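You operate a simulated robot arm through the tools that you are given. There is no shell and no other tool. Be economical: measure what you need, move in short steps, check, and stop when the job is done.

The job below is to be done with a simulated robot arm. You get a single attempt, and the scene is never put back.

JOB
Top the jar up to its line from the jug.
Fine: lid on the coaster first, jug back, lid on the jar again. Set down upright: blue jug.

Only the result counts: the job must be done as asked and must still hold three seconds after the hand-in. Knocking over, shifting, dropping, spilling or breaking anything else fails it. Lids that push on must go on centred and level and be pressed home; caps that screw on are set level and turned clockwise until they are tight.

ROBOT AND FRAMES
A 6-joint arm with a two-finger parallel gripper, fixed in place. Base frame: the origin is at the foot of the arm, x ahead of it, y to its left, z up; the work surface is at about z = 385. Units: mm, degrees, N and s.
With the tool pointing down near the work surface it reaches from about 100 to 460 mm from the base axis. Its first joint turns from -66.0 to 66.0 degrees. Payload 2.7 kg.
The TCP is the grasp point between the finger pads, 23 mm short of the fingertips. In the tool frame z runs along the fingers and y along their closing line. The gripper opens to 94 mm. The fingers are 38 mm wide and 10 mm thick; the gripper's body (54 by 96 mm) begins 39 mm behind the TCP.
Orientation is told as [roll, pitch, yaw] about the base's x, y, z axes, in that order, counted from this pose: with the fingers straight down and closing along the base's y, the tool's x points along the base's -x, its y along +y and its z along -z.

CONTROLS
- The arm moves only by the tool move_arm. Its argument "rows" is one flat list of numbers, 7 for each row, row after row: the turn, a rotation vector about the tool's x, y, z in degrees, then the shift along the tool's x, y, z in mm, then the opening, from 0 (shut) to 1 (fully open). In form: [wx, wy, wz, dx, dy, dz, claw, wx, wy, wz, dx, dy, dz, claw, ...]. A call has 1 to 10 rows; each row is the pose to reach, as a shift and turn from the pose commanded when the call began, along the tool's axes at that moment. Each row takes 0.2 s and may step no farther than 50 mm and 8.6 degrees from the row before; otherwise, or with a gripper value out of range, the whole call is refused. Where a pose cannot be reached the arm comes as near as it can. A force on the tool above 40 N (or 10 N above the force at the start of the call, whichever is more), or a blocked arm, ends the call early, and 0.2 s more pass. Each finger travels about 45 mm/s and halts on what it meets, pressing with about 34 N; the grip force reading is that of the motor and also rises with nothing between the fingers. The clock runs only during rows and for 0.2 s after the last one: add rows that repeat a pose to give the fingers time. It gives the time, the measured TCP pose, the force on the tool (base axes), the opening and the grip force at its end, in the units of the frame above (readings bear some noise), with the torque about the TCP (base axes, N m) and any sound that the robot's microphone picked up.
- Cameras (640 x 400 px; columns grow to the right, rows downward): "scene" is fixed at [74.9, -425, 1418]; the picture's right is [0.80, -0.59, 0.00], its down [-0.25, -0.35, -0.90] and it looks along [0.54, 0.73, -0.43] (base axes); focal length 309 px, centre (320, 200). "wrist" rides on the gripper at [87, 16, -74] in the tool frame; the picture's right is [-0.18, 0.98, 0.00], its down [-0.58, -0.11, -0.81] and it looks along [-0.79, -0.15, 0.59] (tool axes); focal length 243 px, centre (320, 200). There is no depth. A picture from a camera that has moved, and an enlarged one, comes with that camera's place and axes in the base frame and with its lens.
- capture(camera): a new picture of that camera. The clock stands still meanwhile.
- enlarge(camera, box): a new picture of the part [left, top, right, bottom] of that camera's present view, enlarged. The clock stands still meanwhile.
- job_done(): hands the job in; it is judged then, once.

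Go step by step. Nothing tells you positions but the pictures and the camera data: compare them with the known pose of the tool, close in by small moves and look again before you grip or let go. The budget is 120 turns and 64 pictures, counting those below and the enlarged ones. Unless the task says otherwise, let go and move clear before handing in, and close with one line.

The tools are called as a command line: name --argument value ..., lists and objects as JSON in quotes. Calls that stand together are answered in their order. move_arm: Moves the arm, as the interface text tells. Its arguments: {"type":"object","properties":{"rows":{"type":"array"}},"required":["rows"]} The other tools are called the same way: capture (camera) takes a picture; enlarge (camera, box) takes an enlarged picture of a part of a camera's view; job_done () hands the job in.

At the start:

```text
t: 0.0
tool_pos: [323.9, 155.8, 1295.6]
tcp_rot: [0.1, 0.0, 0.0]
ft_force: [-0.1, -0.8, 0.1]
torque: [-0.04, 0.04, -0.01]
gripper_width: 94.0
gripper_force: 0.0
```

scene: 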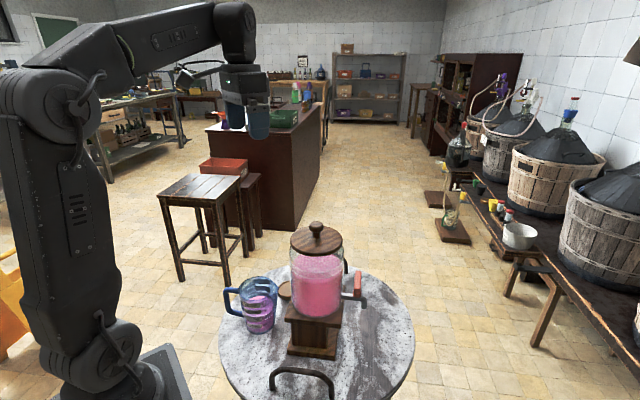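
wrist: 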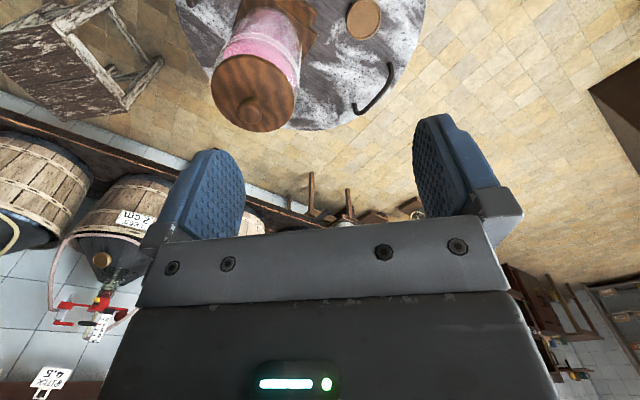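

I see a round table with a big jar (pink drink, wooden lid with a knob) on a wooden stand, a blue jug to its left and a round coaster behind. I'll look closer first.

enlarge --camera "scene" --box '[200, 210, 420, 400]'

enlarge --camera "scene" --box '[270, 210, 390, 330]'

enlarge --camera "wrist" --box '[170, 0, 430, 160]'

```text
2.11 times, centred on (310, 305) of scene
camera zoom: at [74.9, -425.0, 1418.0], right [0.8, -0.59, 0.0], down [-0.25, -0.35, -0.9], along [0.54, 0.73, -0.43], focal length 650 px, centre (341, -21)
```

zoom: 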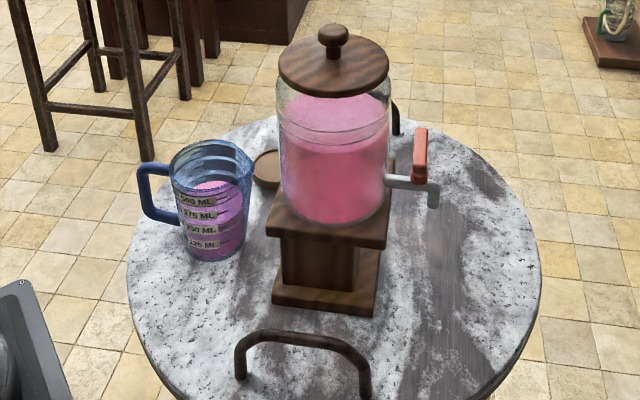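

```text
3.33 times, centred on (330, 270) of scene
camera zoom: at [74.9, -425.0, 1418.0], right [0.8, -0.59, 0.0], down [-0.25, -0.35, -0.9], along [0.54, 0.73, -0.43], focal length 1029 px, centre (287, -33)
```

zoom: 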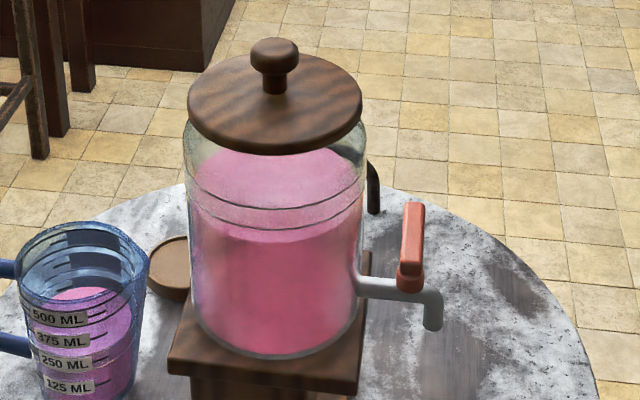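

```text
2.46 times, centred on (300, 80) of wrist
camera zoom: at [236.2, 171.3, 1370.2], right [0.19, 0.98, 0.0], down [0.58, -0.11, 0.81], along [0.79, -0.15, -0.59], focal length 597 px, centre (369, 495)
```

zoom: 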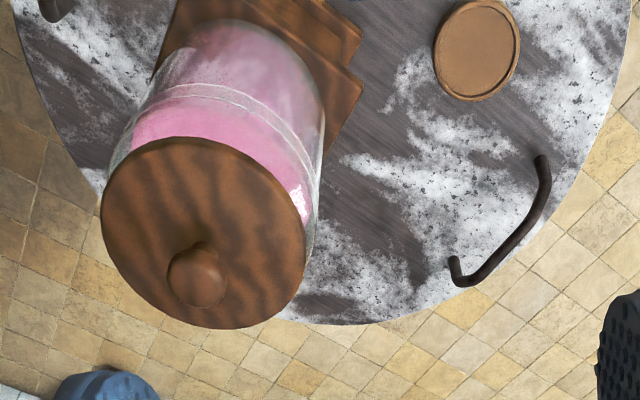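

The jar knob triangulates to about (409, 43, 1079) and the coaster to (432, 226, 765), so the table top is near z = 760. The jug is near (305, 145). I'll move above the lid and look.

move_arm --rows '[0, 0, 0, -25, -38, 30, 1, 0, 0, 0, -55, -76, 60, 1, 0, 0, 0, -85, -113, 85, 1, 0, 0, 0, -85, -113, 85, 1]'

capture --camera "wrist"

capture --camera "scene"

```text
refused: row 1 steps farther than a row can; nothing moved
```

```text
58 pictures are left
camera wrist: at [236.2, 171.3, 1370.2], right [0.19, 0.98, 0.0], down [0.58, -0.11, 0.81], along [0.79, -0.15, -0.59], focal length 243 px, centre (320, 200)
```

wrist: 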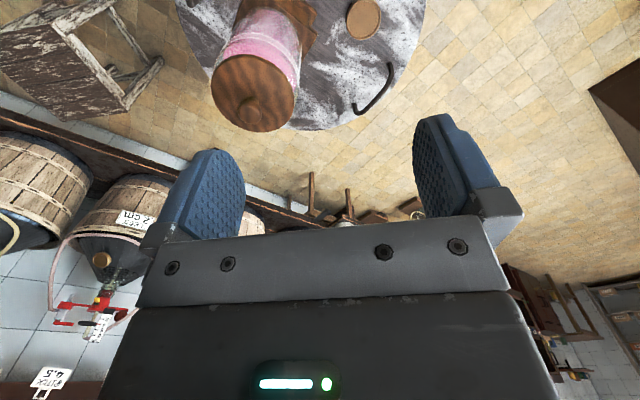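

```text
57 pictures are left
```

scene: 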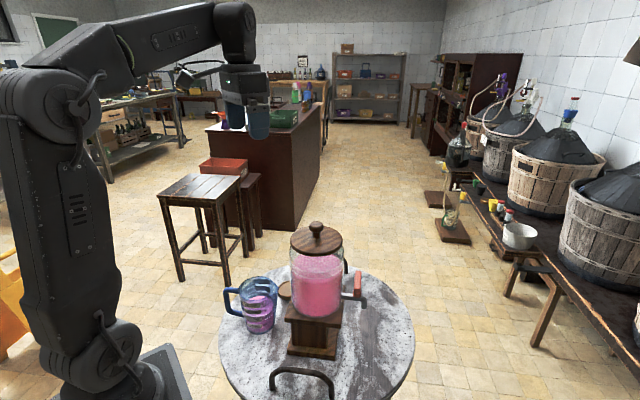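

The first step was too long, so nothing moved. I'll resend it with shorter steps.

move_arm --rows '[0, 0, 0, -21, -28, 21, 1, 0, 0, 0, -42, -56, 42, 1, 0, 0, 0, -64, -85, 64, 1, 0, 0, 0, -85, -113, 85, 1, 0, 0, 0, -85, -113, 85, 1]'

```text
t: 1.2
tool_pos: [408.4, 43.0, 1209.1]
tcp_rot: [0.1, -0.1, -0.1]
ft_force: [-0.5, -0.1, 0.1]
torque: [0.01, 0.01, 0.04]
gripper_width: 94.0
gripper_force: 0.0
```

The tool should now be above the lid. I'll check both views.

capture --camera "wrist"

enlarge --camera "scene" --box '[210, 150, 420, 350]'

```text
56 pictures are left
camera wrist: at [321.2, 61.1, 1283.9], right [0.18, 0.98, 0.0], down [0.58, -0.11, 0.81], along [0.79, -0.15, -0.59], focal length 243 px, centre (320, 200)
```

wrist: 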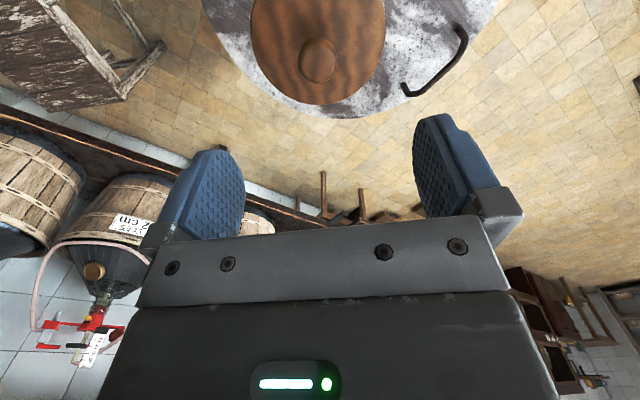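

```text
2.00 times, centred on (315, 250) of scene
camera zoom: at [74.9, -425.0, 1418.0], right [0.8, -0.59, 0.0], down [-0.25, -0.35, -0.9], along [0.54, 0.73, -0.43], focal length 618 px, centre (330, 100)
```

zoom: 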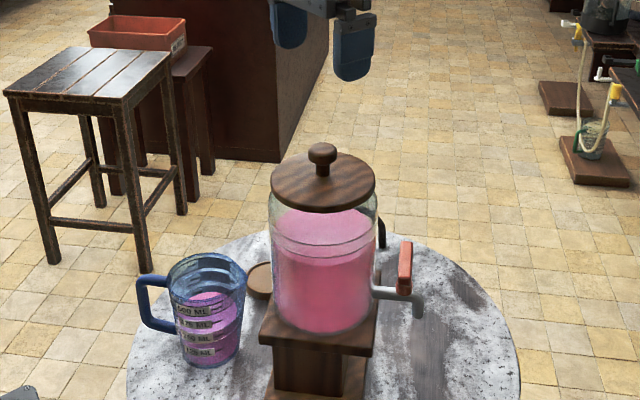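

The knob sits at about (409, 44, 1082), nearly under the tool. I'll come down part way and look before gripping.

move_arm --rows '[0, 0, 0, 0, 0, 35, 1, 0, 0, 0, 0, 0.5, 70, 1, 0, 0, 0, 0, 1, 105, 1, 0, 0, 0, 0, 1, 119, 1, 0, 0, 0, 0, 1, 119, 1]'

enlarge --camera "scene" --box '[270, 200, 370, 270]'

capture --camera "wrist"

```text
t: 2.4
tool_pos: [409.6, 44.5, 1090.0]
tcp_rot: [0.1, 0.0, -0.1]
ft_force: [-0.3, 0.8, -0.5]
torque: [-0.02, 0.0, -0.04]
gripper_width: 94.1
gripper_force: 0.0
```

```text
5.71 times, centred on (320, 235) of scene
camera zoom: at [74.9, -425.0, 1418.0], right [0.8, -0.59, 0.0], down [-0.25, -0.35, -0.9], along [0.54, 0.73, -0.43], focal length 1765 px, centre (320, 0)
```

zoom: 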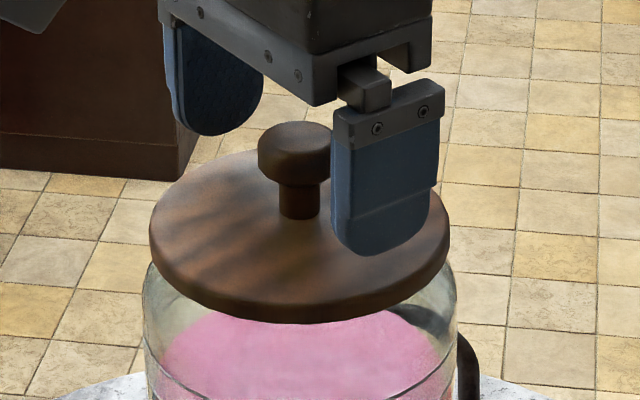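

```text
53 pictures are left
camera wrist: at [321.5, 60.0, 1165.2], right [0.19, 0.98, 0.0], down [0.58, -0.11, 0.81], along [0.79, -0.15, -0.59], focal length 243 px, centre (320, 200)
```

wrist: 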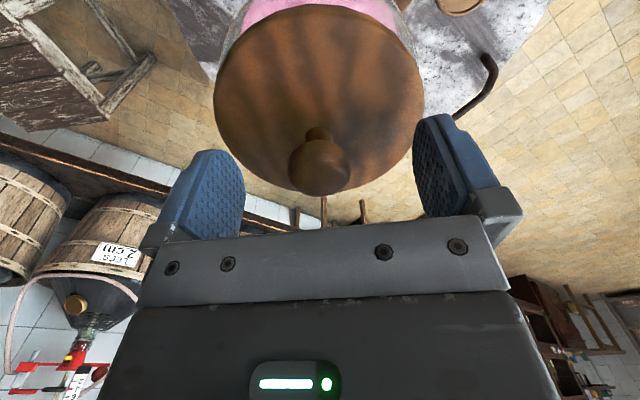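

The gripper is centred on the knob, about 28 mm wide, with the lid top near z = 1052. I'll come down to 1079 and close.

move_arm --rows '[0, 0, 0, 0, -0.5, 6, 1, 0, 0, 0, 0, -1, 11, 1, 0, 0, 0, 0, -1, 11, 0.6, 0, 0, 0, 0, -1, 11, 0.4, 0, 0, 0, 0, -1, 11, 0.2, 0, 0, 0, 0, -1, 11, 0.1, 0, 0, 0, 0, -1, 11, 0.0, 0, 0, 0, 0, -1, 11, 0, 0, 0, 0, 0, -1, 11, 0]'

enlarge --camera "scene" --box '[270, 200, 370, 270]'

```text
t: 4.4
tool_pos: [409.0, 41.8, 1081.1]
tcp_rot: [0.0, 0.0, -0.1]
ft_force: [-0.2, -0.1, -0.1]
torque: [0.01, 0.03, -0.03]
gripper_width: 30.3
gripper_force: 34.0
```

```text
5.71 times, centred on (320, 235) of scene
camera zoom: at [74.9, -425.0, 1418.0], right [0.8, -0.59, 0.0], down [-0.25, -0.35, -0.9], along [0.54, 0.73, -0.43], focal length 1765 px, centre (320, 0)
```

zoom: 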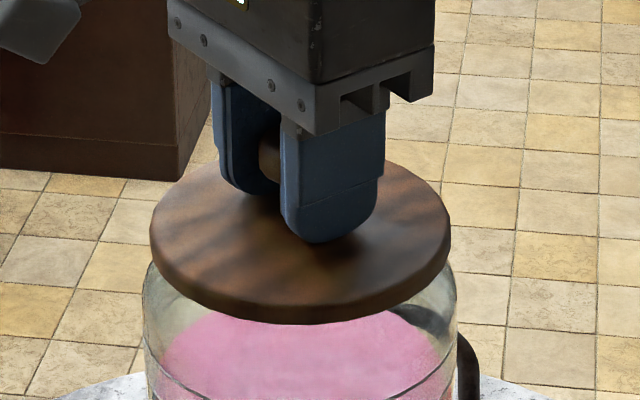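

The knob is held, at 30 mm opening. I'll lift slowly and straight up, watching the force.

move_arm --rows '[0, 0, 0, 0, 0, -3, 0, 0, 0, 0, 0, 0, -6, 0, 0, 0, 0, 0, 0, -10, 0, 0, 0, 0, 0, 0, -15, 0, 0, 0, 0, 0, 0, -20, 0]'

enlarge --camera "scene" --box '[270, 200, 370, 270]'

```text
t: 5.6
tool_pos: [408.6, 41.6, 1100.1]
tcp_rot: [0.1, 0.1, -0.1]
ft_force: [0.4, -1.1, -0.9]
torque: [0.0, 0.0, 0.02]
gripper_width: 30.3
gripper_force: 33.9
```

```text
5.71 times, centred on (320, 235) of scene
camera zoom: at [74.9, -425.0, 1418.0], right [0.8, -0.59, 0.0], down [-0.25, -0.35, -0.9], along [0.54, 0.73, -0.43], focal length 1765 px, centre (320, 0)
```

zoom: 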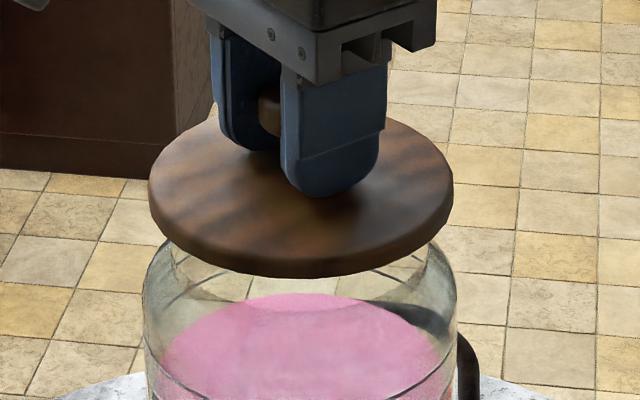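

The lid came off freely. I'll raise it and carry it towards the coaster, stopping short for a wrist view.

move_arm --rows '[0, 0, 0, 0, 0, -40, 0, 0, 0, 0, 0, 0, -70, 0, 0, 0, 0, 15, 32, -70, 0, 0, 0, 0, 30, 64, -70, 0, 0, 0, 0, 45, 96, -70, 0, 0, 0, 0, 59, 128, -70, 0, 0, 0, 0, 59, 158, -70, 0, 0, 0, 0, 59, 158, -70, 0]'

capture --camera "wrist"

enlarge --camera "scene" --box '[210, 230, 370, 370]'

```text
t: 7.4
tool_pos: [347.8, 197.7, 1172.4]
tcp_rot: [0.0, 0.0, -0.1]
ft_force: [0.8, -0.2, -1.2]
torque: [0.05, 0.02, 0.01]
gripper_width: 30.0
gripper_force: 33.5
```

```text
50 pictures are left
camera wrist: at [260.5, 214.6, 1246.5], right [0.19, 0.98, 0.0], down [0.58, -0.11, 0.81], along [0.79, -0.15, -0.59], focal length 243 px, centre (320, 200)
```

wrist: 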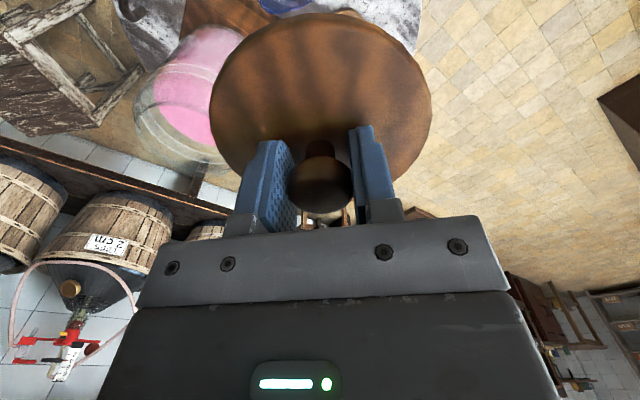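

```text
2.86 times, centred on (290, 300) of scene
camera zoom: at [74.9, -425.0, 1418.0], right [0.81, -0.59, 0.0], down [-0.25, -0.35, -0.9], along [0.54, 0.73, -0.43], focal length 882 px, centre (406, -86)
```

zoom: 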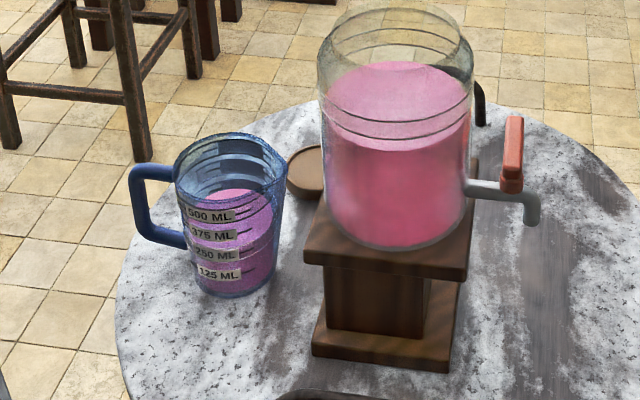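

The jar is open now and its level is just under the ring line. I put the coaster at about (438, 227) with its top near z = 768. I'll move over it, begin to descend, and check that the arm reaches.

move_arm --rows '[0, 0, 0, -30, 10, 20, 0, 0, 0, 0, -60, 20, 50, 0, 0, 0, 0, -90, 29, 80, 0, 0, 0, 0, -90, 29, 120, 0, 0, 0, 0, -90, 29, 165, 0, 0, 0, 0, -90, 29, 210, 0, 0, 0, 0, -90, 29, 250, 0, 0, 0, 0, -90, 29, 280, 0, 0, 0, 0, -90, 29, 280, 0]'

capture --camera "wrist"

enlarge --camera "scene" --box '[220, 200, 360, 320]'

```text
t: 9.4
tool_pos: [440.6, 227.5, 890.5]
tcp_rot: [0.1, 0.0, 0.0]
ft_force: [0.0, 0.0, -0.5]
torque: [0.04, 0.02, -0.01]
gripper_width: 30.1
gripper_force: 34.1
```

```text
48 pictures are left
camera wrist: at [352.5, 244.6, 964.7], right [0.19, 0.98, 0.0], down [0.58, -0.11, 0.81], along [0.79, -0.15, -0.59], focal length 243 px, centre (320, 200)
```

wrist: 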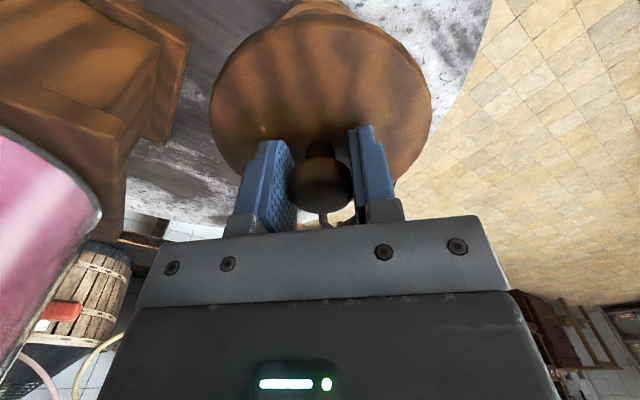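

```text
3.33 times, centred on (290, 260) of scene
camera zoom: at [74.9, -425.0, 1418.0], right [0.8, -0.59, 0.0], down [-0.25, -0.35, -0.9], along [0.54, 0.73, -0.43], focal length 1029 px, centre (420, 0)
```

zoom: 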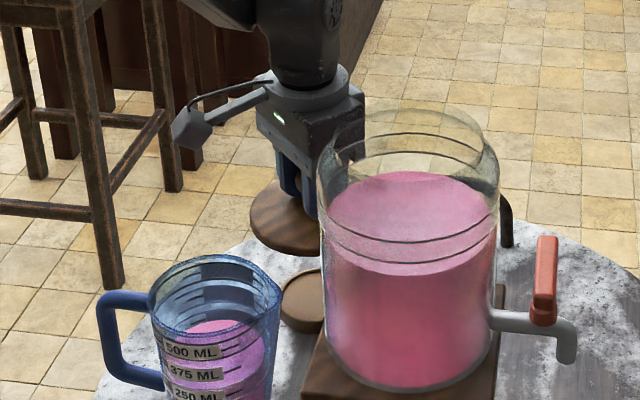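

The arm reaches, and the lid lines up with the coaster. I'll descend closer and check.

move_arm --rows '[0, 0, 0, 0, 0, 25, 0, 0, 0, 0, 0, 0, 45, 0, 0, 0, 0, 0, 0, 62, 0, 0, 0, 0, 0, 0, 66, 0, 0, 0, 0, 0, 0, 66, 0]'

capture --camera "wrist"

enlarge --camera "scene" --box '[240, 230, 340, 310]'

```text
t: 10.6
tool_pos: [439.9, 228.9, 824.1]
tcp_rot: [0.1, 0.0, -0.1]
ft_force: [0.2, -0.9, -0.8]
torque: [0.03, -0.03, -0.04]
gripper_width: 30.3
gripper_force: 33.8
```

```text
46 pictures are left
camera wrist: at [352.5, 245.4, 898.1], right [0.19, 0.98, 0.0], down [0.58, -0.11, 0.81], along [0.79, -0.15, -0.59], focal length 243 px, centre (320, 200)
```

wrist: 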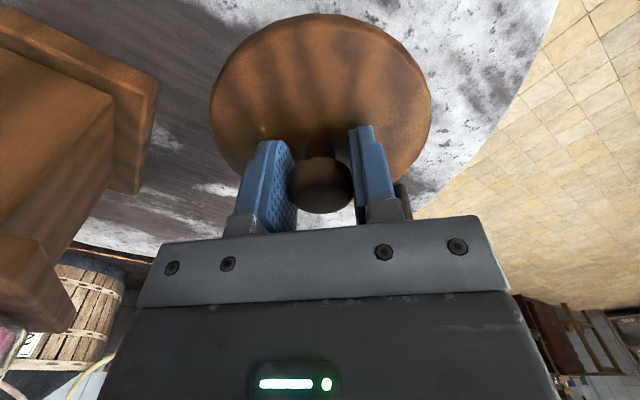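

```text
5.00 times, centred on (290, 270) of scene
camera zoom: at [74.9, -425.0, 1418.0], right [0.8, -0.59, 0.0], down [-0.25, -0.35, -0.9], along [0.54, 0.73, -0.43], focal length 1544 px, centre (470, -150)
```

zoom: 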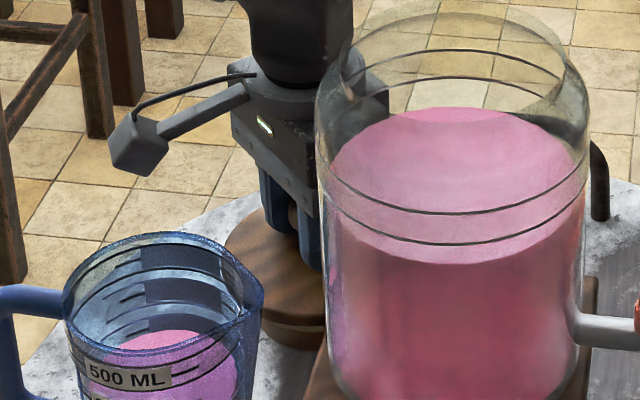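

The coaster edge shows centred just beneath the lid. I'll set it down in small steps.

move_arm --rows '[0, 0, 0, 0, 0, 3, 0, 0, 0, 0, 0, 0, 6, 0, 0, 0, 0, 0, 0, 9, 0, 0, 0, 0, 0, 0, 11, 0, 0, 0, 0, 0, 0, 13, 0, 0, 0, 0, 0, 0, 14, 0]'

```text
t: 12.0
tool_pos: [440.1, 228.9, 812.3]
tcp_rot: [0.1, 0.0, -0.2]
ft_force: [0.5, 0.4, -1.2]
torque: [0.02, -0.04, -0.01]
gripper_width: 30.3
gripper_force: 34.0
```

There is no contact yet. I'll continue in 1 mm steps.

move_arm --rows '[0, 0, 0, 0, 0, 1, 0, 0, 0, 0, 0, 0, 2, 0, 0, 0, 0, 0, 0, 3, 0, 0, 0, 0, 0, 0, 4, 0]'

enlarge --camera "scene" --box '[260, 250, 310, 290]'

```text
t: 13.0
tool_pos: [441.4, 229.8, 809.4]
tcp_rot: [0.1, -0.3, -0.1]
ft_force: [-7.5, -5.1, 35.0]
torque: [-0.06, 0.12, 0.02]
gripper_width: 30.4
gripper_force: 33.9
```

```text
10.00 times, centred on (285, 270) of scene
camera zoom: at [74.2, -425.4, 1417.9], right [0.8, -0.59, 0.0], down [-0.25, -0.34, -0.9], along [0.54, 0.73, -0.43], focal length 3088 px, centre (670, -500)
```

zoom: 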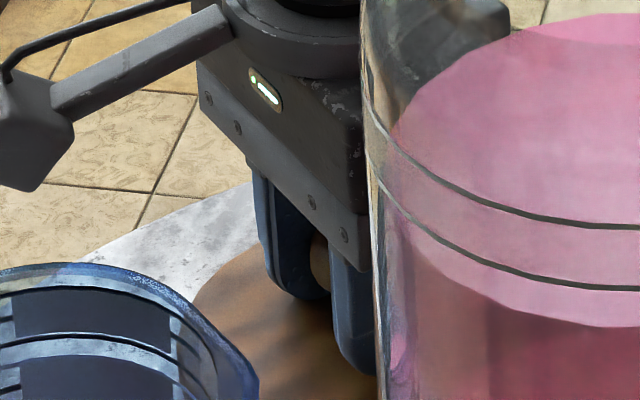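

The lid is resting on the coaster. I'll ease off, release, and rise clear.

move_arm --rows '[0, 0, 0, 0, 0, -2, 0, 0, 0, 0, 0, 0, -2, 0.5, 0, 0, 0, 0, 0, -2, 0.7, 0, 0, 0, 0, 0, -2, 0.8, 0, 0, 0, 0, 0, -2, 0.8, 0, 0, 0, 0, 0, -20, 0.8, 0, 0, 0, 0, 0, -60, 0.8, 0, 0, 0, 0, 0, -100, 0.8, 0, 0, 0, 0, 0, -140, 0.8]'

capture --camera "wrist"

```text
t: 15.0
tool_pos: [438.0, 228.3, 945.8]
tcp_rot: [0.0, 0.0, 0.0]
ft_force: [0.1, 0.1, -1.4]
torque: [-0.01, -0.01, -0.05]
gripper_width: 75.0
gripper_force: 0.0
```

```text
43 pictures are left
camera wrist: at [350.5, 244.6, 1020.6], right [0.19, 0.98, 0.0], down [0.58, -0.11, 0.81], along [0.79, -0.15, -0.59], focal length 243 px, centre (320, 200)
```

wrist: 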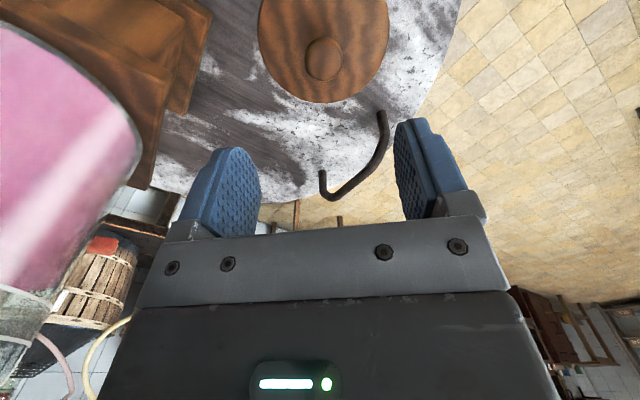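

The lid is resting on the coaster. Next I'll go up and back to view the jug and jar from above.

move_arm --rows '[0, 0, 0, 20, 0, -45, 1, 0, 0, 0, 45, -5, -85, 1, 0, 0, 0, 75, -20, -120, 1, 0, 0, 0, 110, -35, -150, 1, 0, 0, 0, 145, -55, -170, 1, 0, 0, 0, 180, -70, -185, 1, 0, 0, 0, 208, -83, -185, 1, 0, 0, 0, 208, -83, -185, 1]'

capture --camera "wrist"

enlarge --camera "scene" --box '[215, 265, 295, 340]'

```text
t: 16.8
tool_pos: [230.4, 145.8, 1134.0]
tcp_rot: [0.0, 0.0, -0.1]
ft_force: [0.0, -0.2, -0.4]
torque: [-0.02, 0.01, -0.03]
gripper_width: 94.0
gripper_force: 0.1
```

```text
42 pictures are left
camera wrist: at [143.5, 162.6, 1208.3], right [0.19, 0.98, 0.0], down [0.58, -0.11, 0.81], along [0.79, -0.15, -0.59], focal length 243 px, centre (320, 200)
```

wrist: 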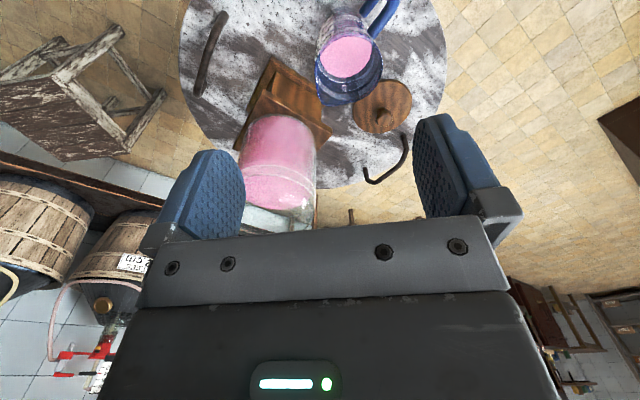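

```text
5.33 times, centred on (255, 302) of scene
camera zoom: at [74.9, -425.0, 1418.0], right [0.8, -0.59, 0.0], down [-0.25, -0.35, -0.9], along [0.54, 0.73, -0.43], focal length 1647 px, centre (667, -347)
```

zoom: 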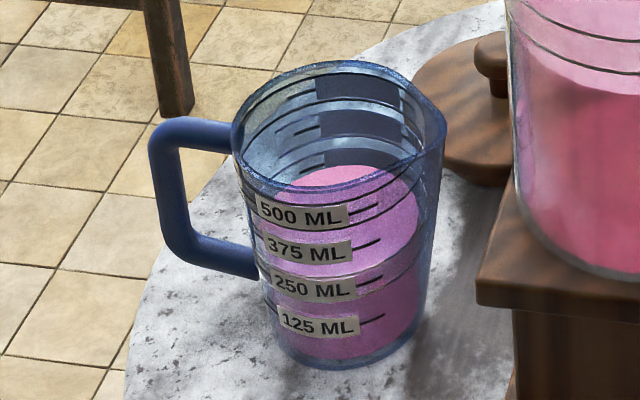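

enlarge --camera "wrist" --box '[300, 0, 420, 110]'

enlarge --camera "wrist" --box '[230, 100, 330, 240]'

```text
3.64 times, centred on (360, 55) of wrist
camera zoom: at [143.5, 162.6, 1208.3], right [0.19, 0.98, 0.0], down [0.58, -0.11, 0.81], along [0.79, -0.15, -0.59], focal length 882 px, centre (174, 727)
```

zoom: 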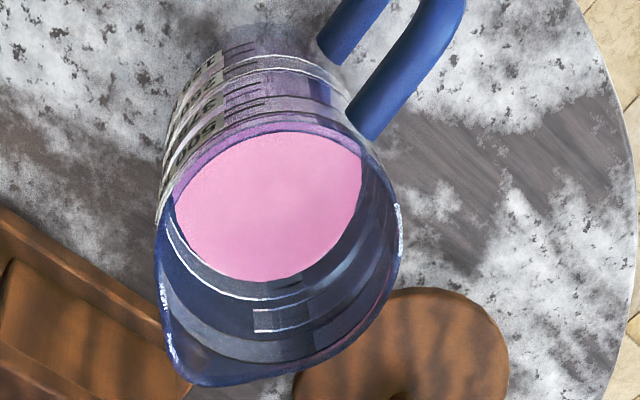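

```text
2.86 times, centred on (280, 170) of wrist
camera zoom: at [143.5, 162.6, 1208.3], right [0.19, 0.98, 0.0], down [0.58, -0.11, 0.81], along [0.79, -0.15, -0.59], focal length 693 px, centre (434, 286)
```

zoom: 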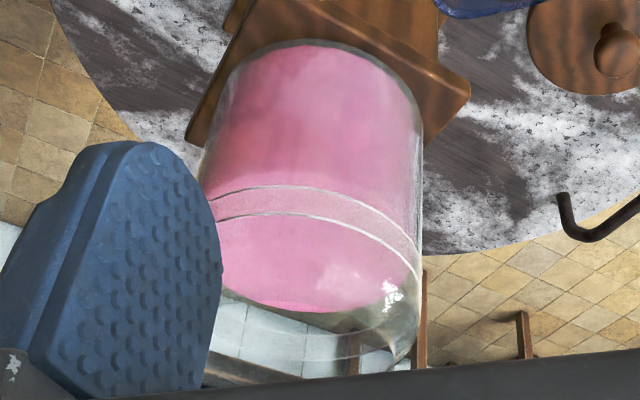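

The two rings on the jar form a band and the liquid sits just below it. The jug's spout points along about -43° and its handle along about 137°; the axis is near (314, 171), the rim near z = 870. I'll turn the tool so it can straddle the handle from above, then look.

move_arm --rows '[0, 0, 8.6, -5, 16, 10, 1, 0, 0, 17.2, -10, 32, 25, 1, 0, 0, 25.8, -15, 48, 45, 1, 0, 0, 34.4, -20, 64, 65, 1, 0, 0, 43, -25, 80, 85, 1, 0, 0, 43, -25, 80, 85, 1]'

capture --camera "wrist"

```text
t: 18.2
tool_pos: [255.9, 226.5, 1048.5]
tcp_rot: [0.1, 0.0, -43.3]
ft_force: [0.0, 0.8, 0.3]
torque: [-0.03, -0.02, 0.0]
gripper_width: 94.3
gripper_force: 0.0
```

```text
38 pictures are left
camera wrist: at [202.9, 297.8, 1122.6], right [0.81, 0.59, 0.0], down [0.35, -0.48, 0.81], along [0.48, -0.65, -0.59], focal length 243 px, centre (320, 200)
```

wrist: 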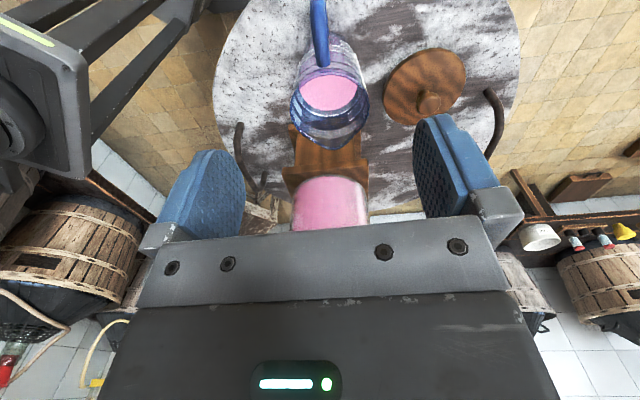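

enlarge --camera "wrist" --box '[270, 0, 390, 150]'

```text
2.67 times, centred on (330, 75) of wrist
camera zoom: at [202.9, 297.8, 1122.6], right [0.81, 0.59, 0.0], down [0.35, -0.48, 0.81], along [0.48, -0.65, -0.59], focal length 647 px, centre (293, 533)
```

zoom: 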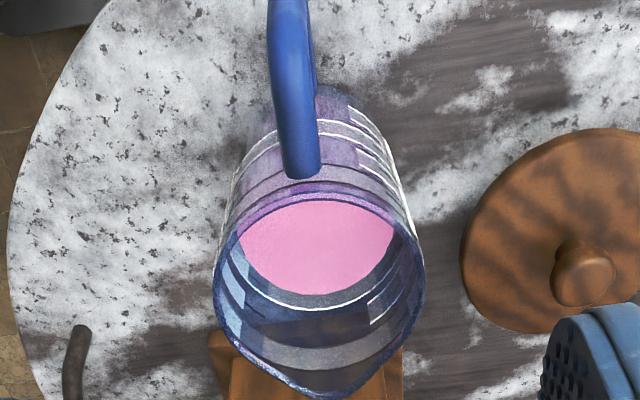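

The handle runs out at about 135° from the jug axis near (312, 172), and its bar is about 84 mm out. I'll descend straddling it and stop high for a check.

move_arm --rows '[0, 0, 1, -3, 0.5, 40, 1, 0, 0, 1.7, -5, 1, 80, 1, 0, 0, 1.7, -5, 1, 120, 1, 0, 0, 1.7, -5, 1, 150, 1, 0, 0, 1.7, -5, 1, 173, 1, 0, 0, 1.7, -5, 1, 173, 1]'

capture --camera "wrist"

enlarge --camera "scene" --box '[205, 240, 305, 340]'

```text
t: 19.6
tool_pos: [258.8, 222.0, 872.8]
tcp_rot: [0.1, -0.1, -44.8]
ft_force: [-0.4, -0.6, 0.0]
torque: [0.01, 0.0, -0.03]
gripper_width: 94.1
gripper_force: 0.0
```

```text
36 pictures are left
camera wrist: at [208.1, 295.5, 946.3], right [0.82, 0.57, 0.0], down [0.34, -0.49, 0.81], along [0.46, -0.66, -0.59], focal length 243 px, centre (320, 200)
```

wrist: 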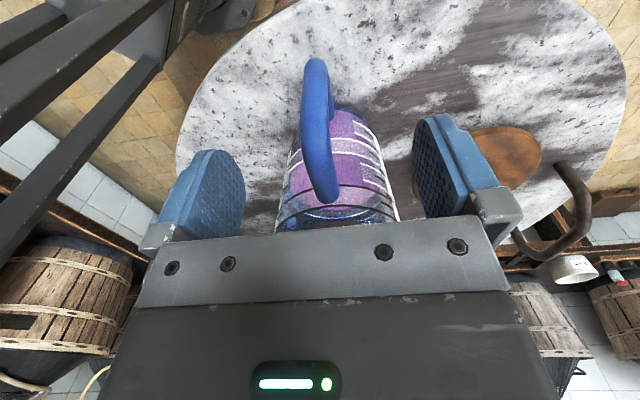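

```text
4.00 times, centred on (255, 290) of scene
camera zoom: at [74.9, -425.0, 1418.0], right [0.8, -0.59, 0.0], down [-0.25, -0.35, -0.9], along [0.54, 0.73, -0.43], focal length 1235 px, centre (580, -160)
```

zoom: 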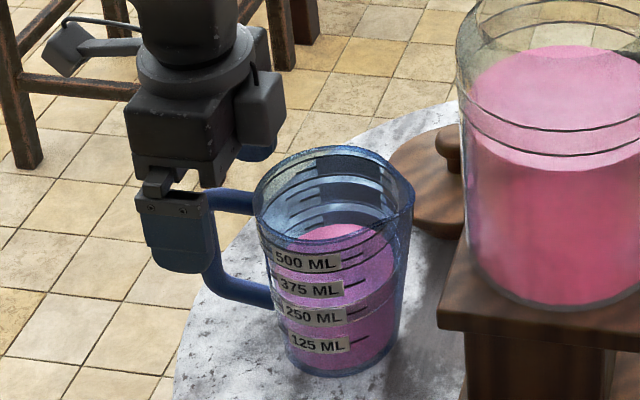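

The handle is between the open fingers and well centred. I'll lower to z ≈ 847 and close on it.

move_arm --rows '[0, 0, 0, 0, 1, 10, 1, 0, 0, 0, 0, 1, 20, 1, 0, 0, 0, 0, 1, 26, 1, 0, 0, 0, 0, 1, 26, 1, 0, 0, 0, 0, 1, 26, 0.6, 0, 0, 0, 0, 1, 26, 0.4]'

enlarge --camera "wrist" --box '[200, 40, 460, 240]'

enlarge --camera "scene" --box '[215, 260, 295, 340]'

```text
t: 21.0
tool_pos: [260.4, 223.5, 847.2]
tcp_rot: [0.1, 0.1, -44.7]
ft_force: [-0.2, 0.5, 1.1]
torque: [-0.05, 0.01, 0.0]
gripper_width: 41.9
gripper_force: 0.1
```

```text
2.00 times, centred on (330, 140) of wrist
camera zoom: at [209.7, 296.0, 921.7], right [0.82, 0.57, 0.0], down [0.34, -0.49, 0.81], along [0.46, -0.66, -0.59], focal length 485 px, centre (300, 320)
```

zoom: 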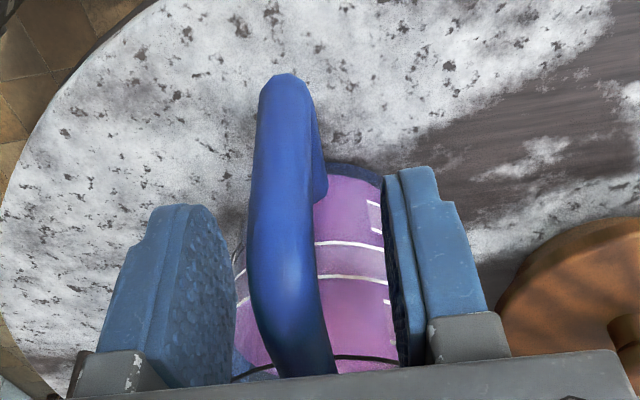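

```text
5.00 times, centred on (255, 300) of scene
camera zoom: at [74.9, -425.0, 1418.0], right [0.8, -0.59, 0.0], down [-0.25, -0.35, -0.9], along [0.54, 0.73, -0.43], focal length 1544 px, centre (645, -300)
```

zoom: 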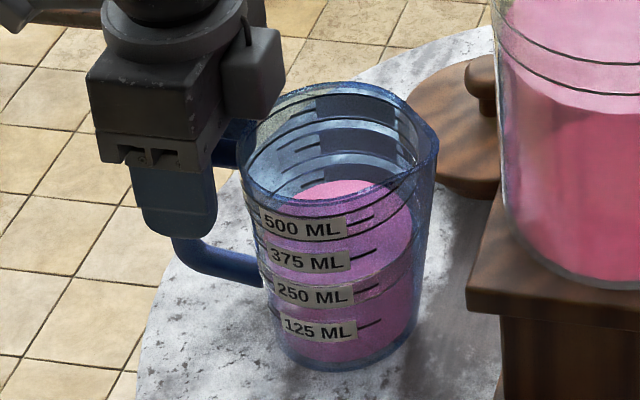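

The handle is centred to within about 1.5 mm. Closing now.

move_arm --rows '[0, 0, 0, 0, -1, 0, 0.3, 0, 0, 0, 0, -1, 0, 0.2, 0, 0, 0, 0, -1, 0, 0.1, 0, 0, 0, 0, -1, 0, 0, 0, 0, 0, 0, -1, 0, 0, 0, 0, 0, 0, -1, 0, 0]'

enlarge --camera "scene" --box '[215, 260, 295, 340]'

```text
t: 22.4
tool_pos: [259.5, 223.0, 847.9]
tcp_rot: [0.0, -0.1, -44.8]
ft_force: [-1.2, -1.8, -0.1]
torque: [-0.02, 0.14, -0.08]
gripper_width: 15.0
gripper_force: 33.9
```

```text
5.00 times, centred on (255, 300) of scene
camera zoom: at [74.9, -425.1, 1418.0], right [0.8, -0.59, 0.0], down [-0.25, -0.35, -0.9], along [0.54, 0.73, -0.43], focal length 1544 px, centre (645, -300)
```

zoom: 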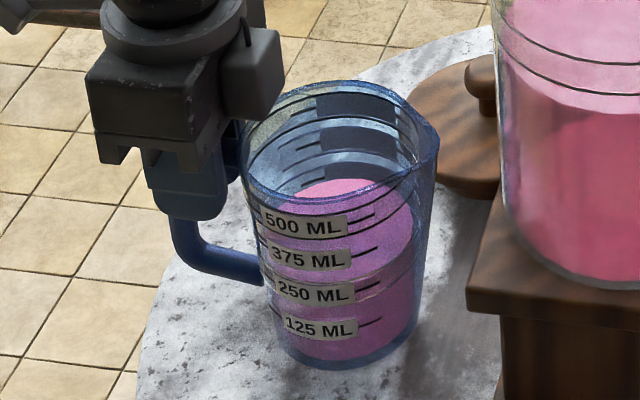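

The handle is gripped at 15 mm. I'll do a small test lift.

move_arm --rows '[0, 0, 0, 0, 0, -2, 0, 0, 0, 0, 0, 0, -5, 0, 0, 0, 0, 0, 0, -10, 0, 0, 0, 0, 0, 0, -10, 0]'

enlarge --camera "scene" --box '[215, 260, 295, 340]'

```text
t: 23.4
tool_pos: [261.8, 223.2, 858.2]
tcp_rot: [0.0, 0.0, -44.9]
ft_force: [-0.5, 0.6, -6.1]
torque: [0.21, 0.21, 0.0]
gripper_width: 14.8
gripper_force: 33.9
```

```text
5.00 times, centred on (255, 300) of scene
camera zoom: at [75.0, -425.0, 1418.0], right [0.8, -0.59, 0.0], down [-0.25, -0.35, -0.9], along [0.54, 0.73, -0.43], focal length 1544 px, centre (645, -300)
```

zoom: 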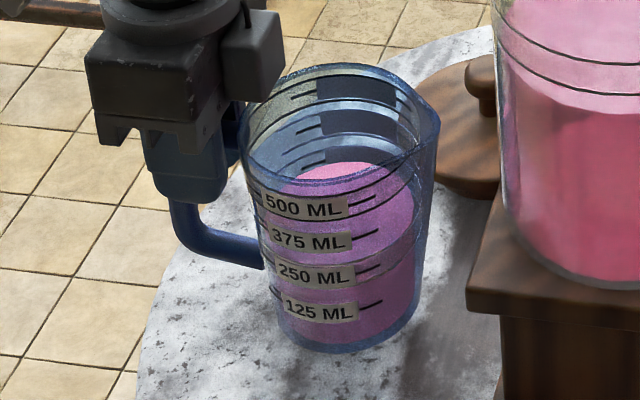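

The jug lifts level, with about 6 N on the tool and no slipping. I'll raise it straight up, gently.

move_arm --rows '[0, 0, 0, 0, 0, -10, 0, 0, 0, 0, 0, 0, -30, 0, 0, 0, 0, 0, 0, -60, 0, 0, 0, 0, 0, 0, -95, 0, 0, 0, 0, 0, 0, -130, 0, 0, 0, 0, 0, 0, -165, 0, 0, 0, 0, 0, 0, -200, 0, 0, 0, 0, 0, 0, -235, 0, 0, 0, 0, 0, 0, -265, 0, 0, 0, 0, 0, 0, -285, 0]'

enlarge --camera "scene" --box '[190, 120, 350, 280]'

```text
t: 25.6
tool_pos: [261.2, 222.1, 1145.5]
tcp_rot: [0.0, 0.0, -44.7]
ft_force: [-0.3, -0.8, -5.9]
torque: [0.22, 0.26, -0.02]
gripper_width: 15.0
gripper_force: 33.9
```

```text
2.50 times, centred on (270, 200) of scene
camera zoom: at [75.0, -425.0, 1418.0], right [0.8, -0.59, 0.0], down [-0.25, -0.35, -0.9], along [0.54, 0.73, -0.43], focal length 772 px, centre (445, 200)
```

zoom: 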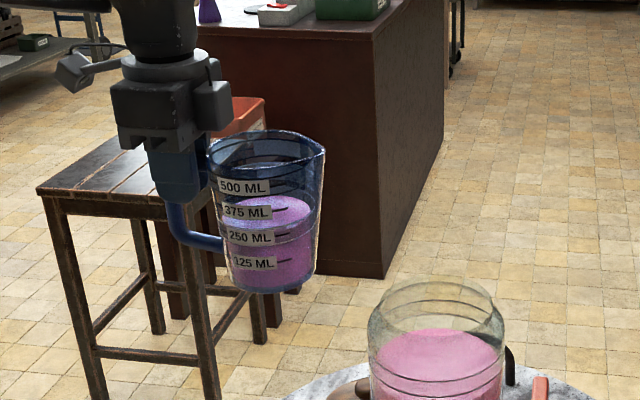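

The jug hangs level with about 300 ml in it. I'll turn it so the spout faces -y and carry it high to the +y side of the jar.

move_arm --rows '[0, 0, 3, -5, 6, -10, 0, 0, 0, 8, -15, 17, -25, 0, 0, 0, 15, -30, 33, -40, 0, 0, 0, 22, -46, 51, -50, 0, 0, 0, 29, -62, 69, -50, 0, 0, 0, 36, -78, 87, -50, 0, 0, 0, 42, -91, 101, -50, 0, 0, 0, 45.2, -99, 110, -50, 0, 0, 0, 45.2, -99, 110, -50, 0]'

capture --camera "scene"

```text
t: 27.6
tool_pos: [406.2, 230.5, 1194.0]
tcp_rot: [0.0, 0.0, -90.0]
ft_force: [-0.3, 0.8, -5.8]
torque: [0.33, 0.01, -0.01]
gripper_width: 14.8
gripper_force: 33.4
```

```text
29 pictures are left
```

scene: 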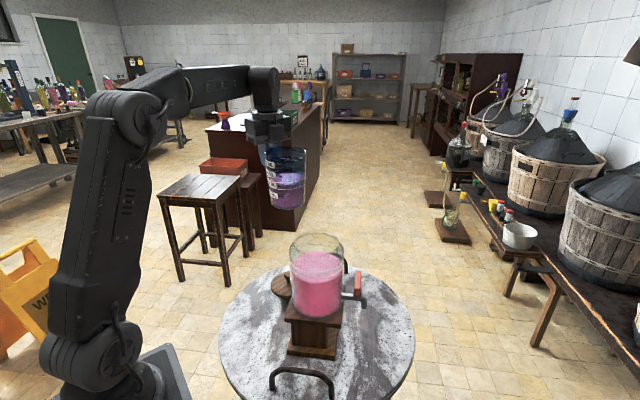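

Now I'll tilt the jug 35° in place, clear of the jar. That is less than the angle at which it should begin to pour.

move_arm --rows '[0, 4, 0, 0, 0, 0, 0, 0, 9, 0, 0, 0, 0, 0, 0, 15, 0, 0, 0, 0, 0, 0, 21, 0, 0, 0, 0, 0, 0, 27, 0, 0, 0, 0, 0, 0, 32, 0, 0, 0, 0, 0, 0, 35, 0, 0, 0, 0, 0, 0, 35, 0, 0, 0, 0, 0]'

enlarge --camera "scene" --box '[220, 80, 400, 330]'

```text
t: 29.4
tool_pos: [409.6, 231.3, 1193.5]
tcp_rot: [0.1, 35.2, -89.9]
ft_force: [0.2, -0.1, -5.0]
torque: [0.16, 0.0, 0.0]
gripper_width: 14.9
gripper_force: 33.8
```

```text
1.60 times, centred on (310, 205) of scene
camera zoom: at [75.0, -425.0, 1418.0], right [0.8, -0.59, 0.0], down [-0.25, -0.35, -0.9], along [0.54, 0.73, -0.43], focal length 494 px, centre (336, 192)
```

zoom: 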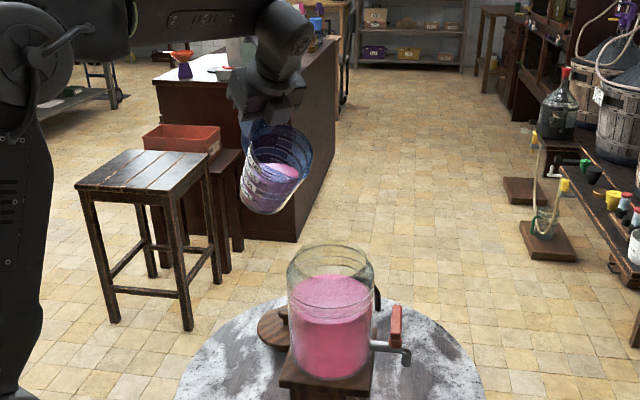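

enlarge --camera "scene" --box '[260, 120, 350, 240]'

```text
3.33 times, centred on (305, 180) of scene
camera zoom: at [75.0, -425.0, 1418.0], right [0.8, -0.59, 0.0], down [-0.25, -0.35, -0.9], along [0.54, 0.73, -0.43], focal length 1029 px, centre (370, 267)
```

zoom: 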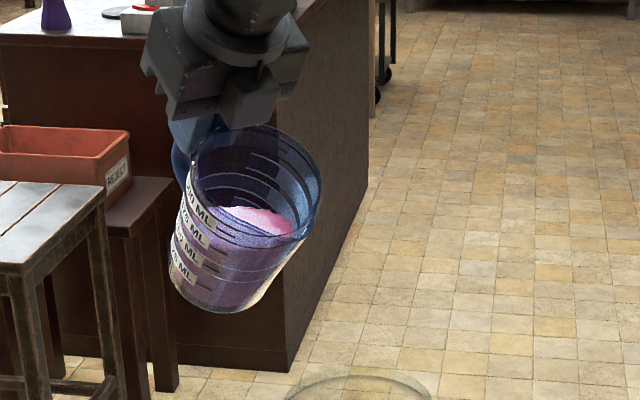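

The spout tip is where my model puts it, and the liquid is near the lip but not flowing. I'll glide the lip over the jar mouth, keeping the jug wall above the jar rim.

move_arm --rows '[0, 0, 0, -6, 0, -1, 0, 0, 0, 0, -16, 0, -2.5, 0, 0, 0, 0, -28, 0, -4.5, 0, 0, 0, 0, -40, 0, -6.2, 0, 0, 0, 0, -52, 0, -8, 0, 0, 0, 0, -61, 0, -9.5, 0, 0, 0, 0, -66, 0, -10.2, 0, 0, 0, 0, -67.2, 0, -10.4, 0]'

enlarge --camera "scene" --box '[250, 150, 370, 310]'

capture --camera "wrist"

```text
t: 31.2
tool_pos: [408.3, 172.0, 1162.0]
tcp_rot: [0.0, 35.1, -90.1]
ft_force: [-0.1, -0.3, -4.8]
torque: [0.13, -0.02, 0.01]
gripper_width: 15.0
gripper_force: 33.8
```

```text
2.50 times, centred on (310, 230) of scene
camera zoom: at [75.0, -425.0, 1418.0], right [0.8, -0.59, 0.0], down [-0.25, -0.35, -0.9], along [0.54, 0.73, -0.43], focal length 772 px, centre (345, 125)
```

zoom: 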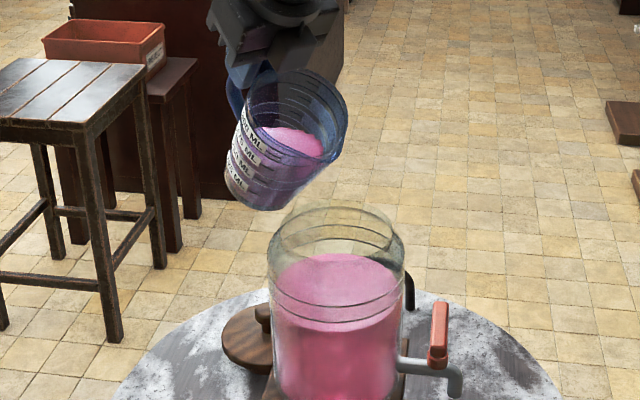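

```text
25 pictures are left
camera wrist: at [424.3, 199.3, 1273.2], right [0.98, -0.15, -0.11], down [-0.11, -0.94, 0.33], along [-0.15, -0.31, -0.94], focal length 243 px, centre (320, 200)
```

wrist: 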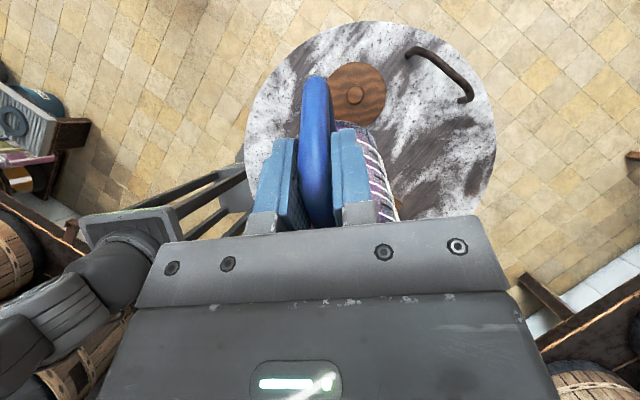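

The lip is over the mouth at about y = 55, 65 mm above the rim. I'll tilt on to 44° in small steps with the lip held in place, then look.

move_arm --rows '[0, 2, 0, -0.3, 0, -3.1, 0, 0, 4, 0, -0.6, 0, -6.2, 0, 0, 6, 0, -1.3, 0, -9.2, 0, 0, 8, 0, -2.0, 0, -12.2, 0, 0, 9, 0, -2.5, 0, -13.6, 0, 0, 9, 0, -2.5, 0, -13.6, 0]'

enlarge --camera "scene" --box '[270, 170, 360, 300]'

```text
t: 32.6
tool_pos: [406.7, 160.3, 1173.1]
tcp_rot: [0.0, 44.1, -90.1]
ft_force: [0.3, 0.1, -5.1]
torque: [0.07, 0.0, -0.02]
gripper_width: 14.8
gripper_force: 33.5
```

```text
3.08 times, centred on (315, 235) of scene
camera zoom: at [75.0, -425.0, 1418.0], right [0.8, -0.59, 0.0], down [-0.25, -0.35, -0.9], along [0.54, 0.73, -0.43], focal length 950 px, centre (335, 92)
```

zoom: 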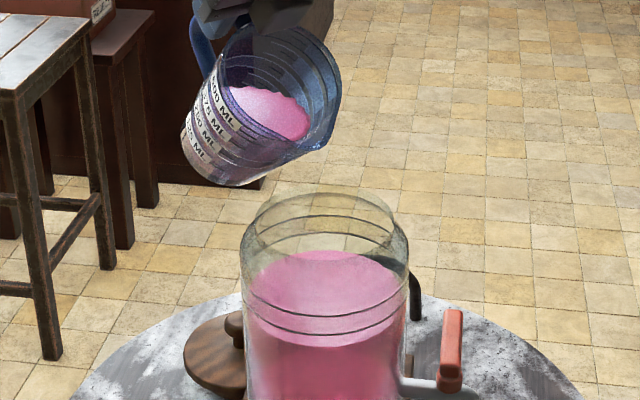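

The liquid has not reached the lip yet. I'll continue slowly to 50°.

move_arm --rows '[0, 1, 0, -0.3, 0, -1.5, 0, 0, 2, 0, -0.7, 0, -3, 0, 0, 3, 0, -1.0, 0, -4.5, 0, 0, 4, 0, -1.4, 0, -6, 0, 0, 5, 0, -1.9, 0, -7.5, 0, 0, 6, 0, -2.4, 0, -9, 0, 0, 6, 0, -2.4, 0, -9, 0]'

enlarge --camera "scene" --box '[270, 170, 360, 300]'

```text
t: 34.2
tool_pos: [408.7, 151.7, 1175.9]
tcp_rot: [0.0, 50.1, -90.0]
ft_force: [0.1, 0.3, -4.8]
torque: [0.04, 0.02, 0.01]
gripper_width: 14.7
gripper_force: 33.8
```

```text
3.08 times, centred on (315, 235) of scene
camera zoom: at [75.0, -425.0, 1418.0], right [0.8, -0.59, 0.0], down [-0.25, -0.35, -0.9], along [0.54, 0.73, -0.43], focal length 950 px, centre (335, 92)
```

zoom: 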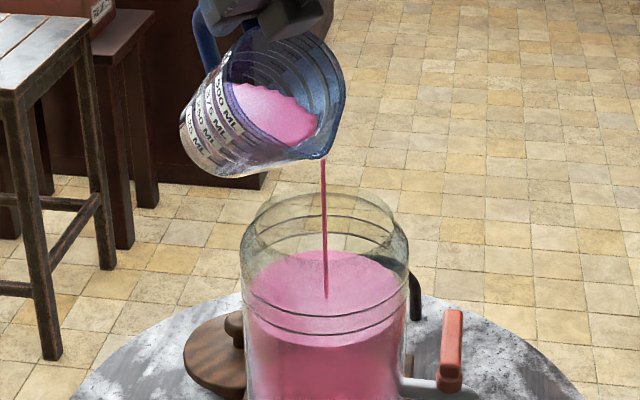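

It is pouring, and the stream lands well inside the jar. I'll hold this pose for a moment and check the level.

move_arm --rows '[0, 0, 0, 0, 0, 0, 0, 0, 0, 0, 0, 0, 0, 0, 0, 0, 0, 0, 0, 0, 0, 0, 0, 0, 0, 0, 0, 0]'

enlarge --camera "scene" --box '[270, 190, 360, 290]'

```text
t: 35.2
tool_pos: [408.5, 152.2, 1176.6]
tcp_rot: [0.0, 50.1, -89.9]
ft_force: [-0.2, 0.2, -5.4]
torque: [0.04, -0.02, 0.0]
gripper_width: 14.7
gripper_force: 33.9
```

```text
4.00 times, centred on (315, 240) of scene
camera zoom: at [75.0, -425.0, 1418.0], right [0.8, -0.59, 0.0], down [-0.25, -0.35, -0.9], along [0.54, 0.73, -0.43], focal length 1235 px, centre (340, 40)
```

zoom: 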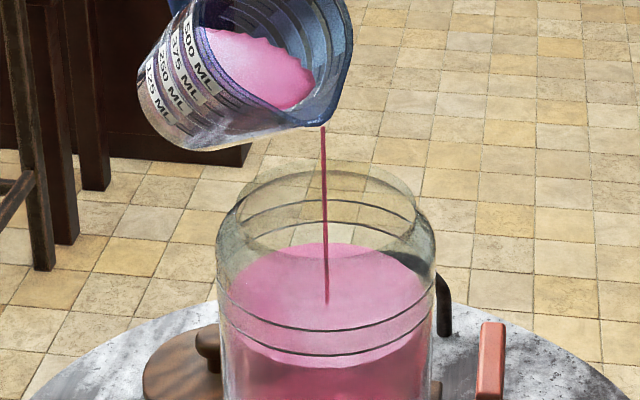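

The flow is thin, and the level is still about 10 mm under the lower ring. I'll tilt 3° more and hold.

move_arm --rows '[0, 1, 0, -0.8, 0, -1.5, 0, 0, 2, 0, -1.6, 0, -3, 0, 0, 3, 0, -2.4, 0, -4.5, 0, 0, 3, 0, -2.4, 0, -4.5, 0, 0, 3, 0, -2.4, 0, -4.5, 0, 0, 3, 0, -2.4, 0, -4.5, 0]'

enlarge --camera "scene" --box '[270, 190, 360, 290]'

```text
t: 36.6
tool_pos: [407.9, 146.5, 1177.8]
tcp_rot: [-0.1, 53.1, -90.0]
ft_force: [-0.5, -0.6, -4.9]
torque: [0.06, -0.02, 0.01]
gripper_width: 14.5
gripper_force: 33.8
```

```text
4.00 times, centred on (315, 240) of scene
camera zoom: at [75.0, -425.0, 1418.0], right [0.8, -0.59, 0.0], down [-0.25, -0.35, -0.9], along [0.54, 0.73, -0.43], focal length 1235 px, centre (340, 40)
```

zoom: 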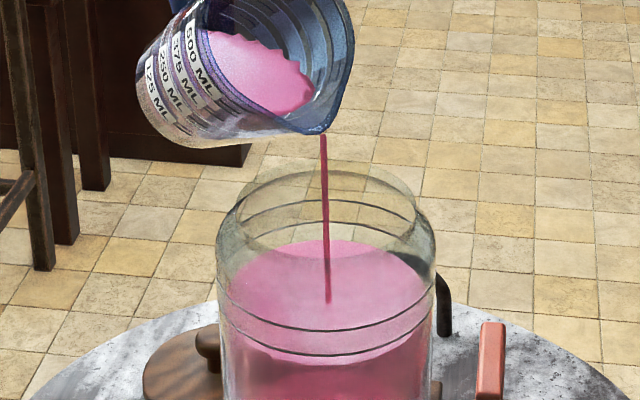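

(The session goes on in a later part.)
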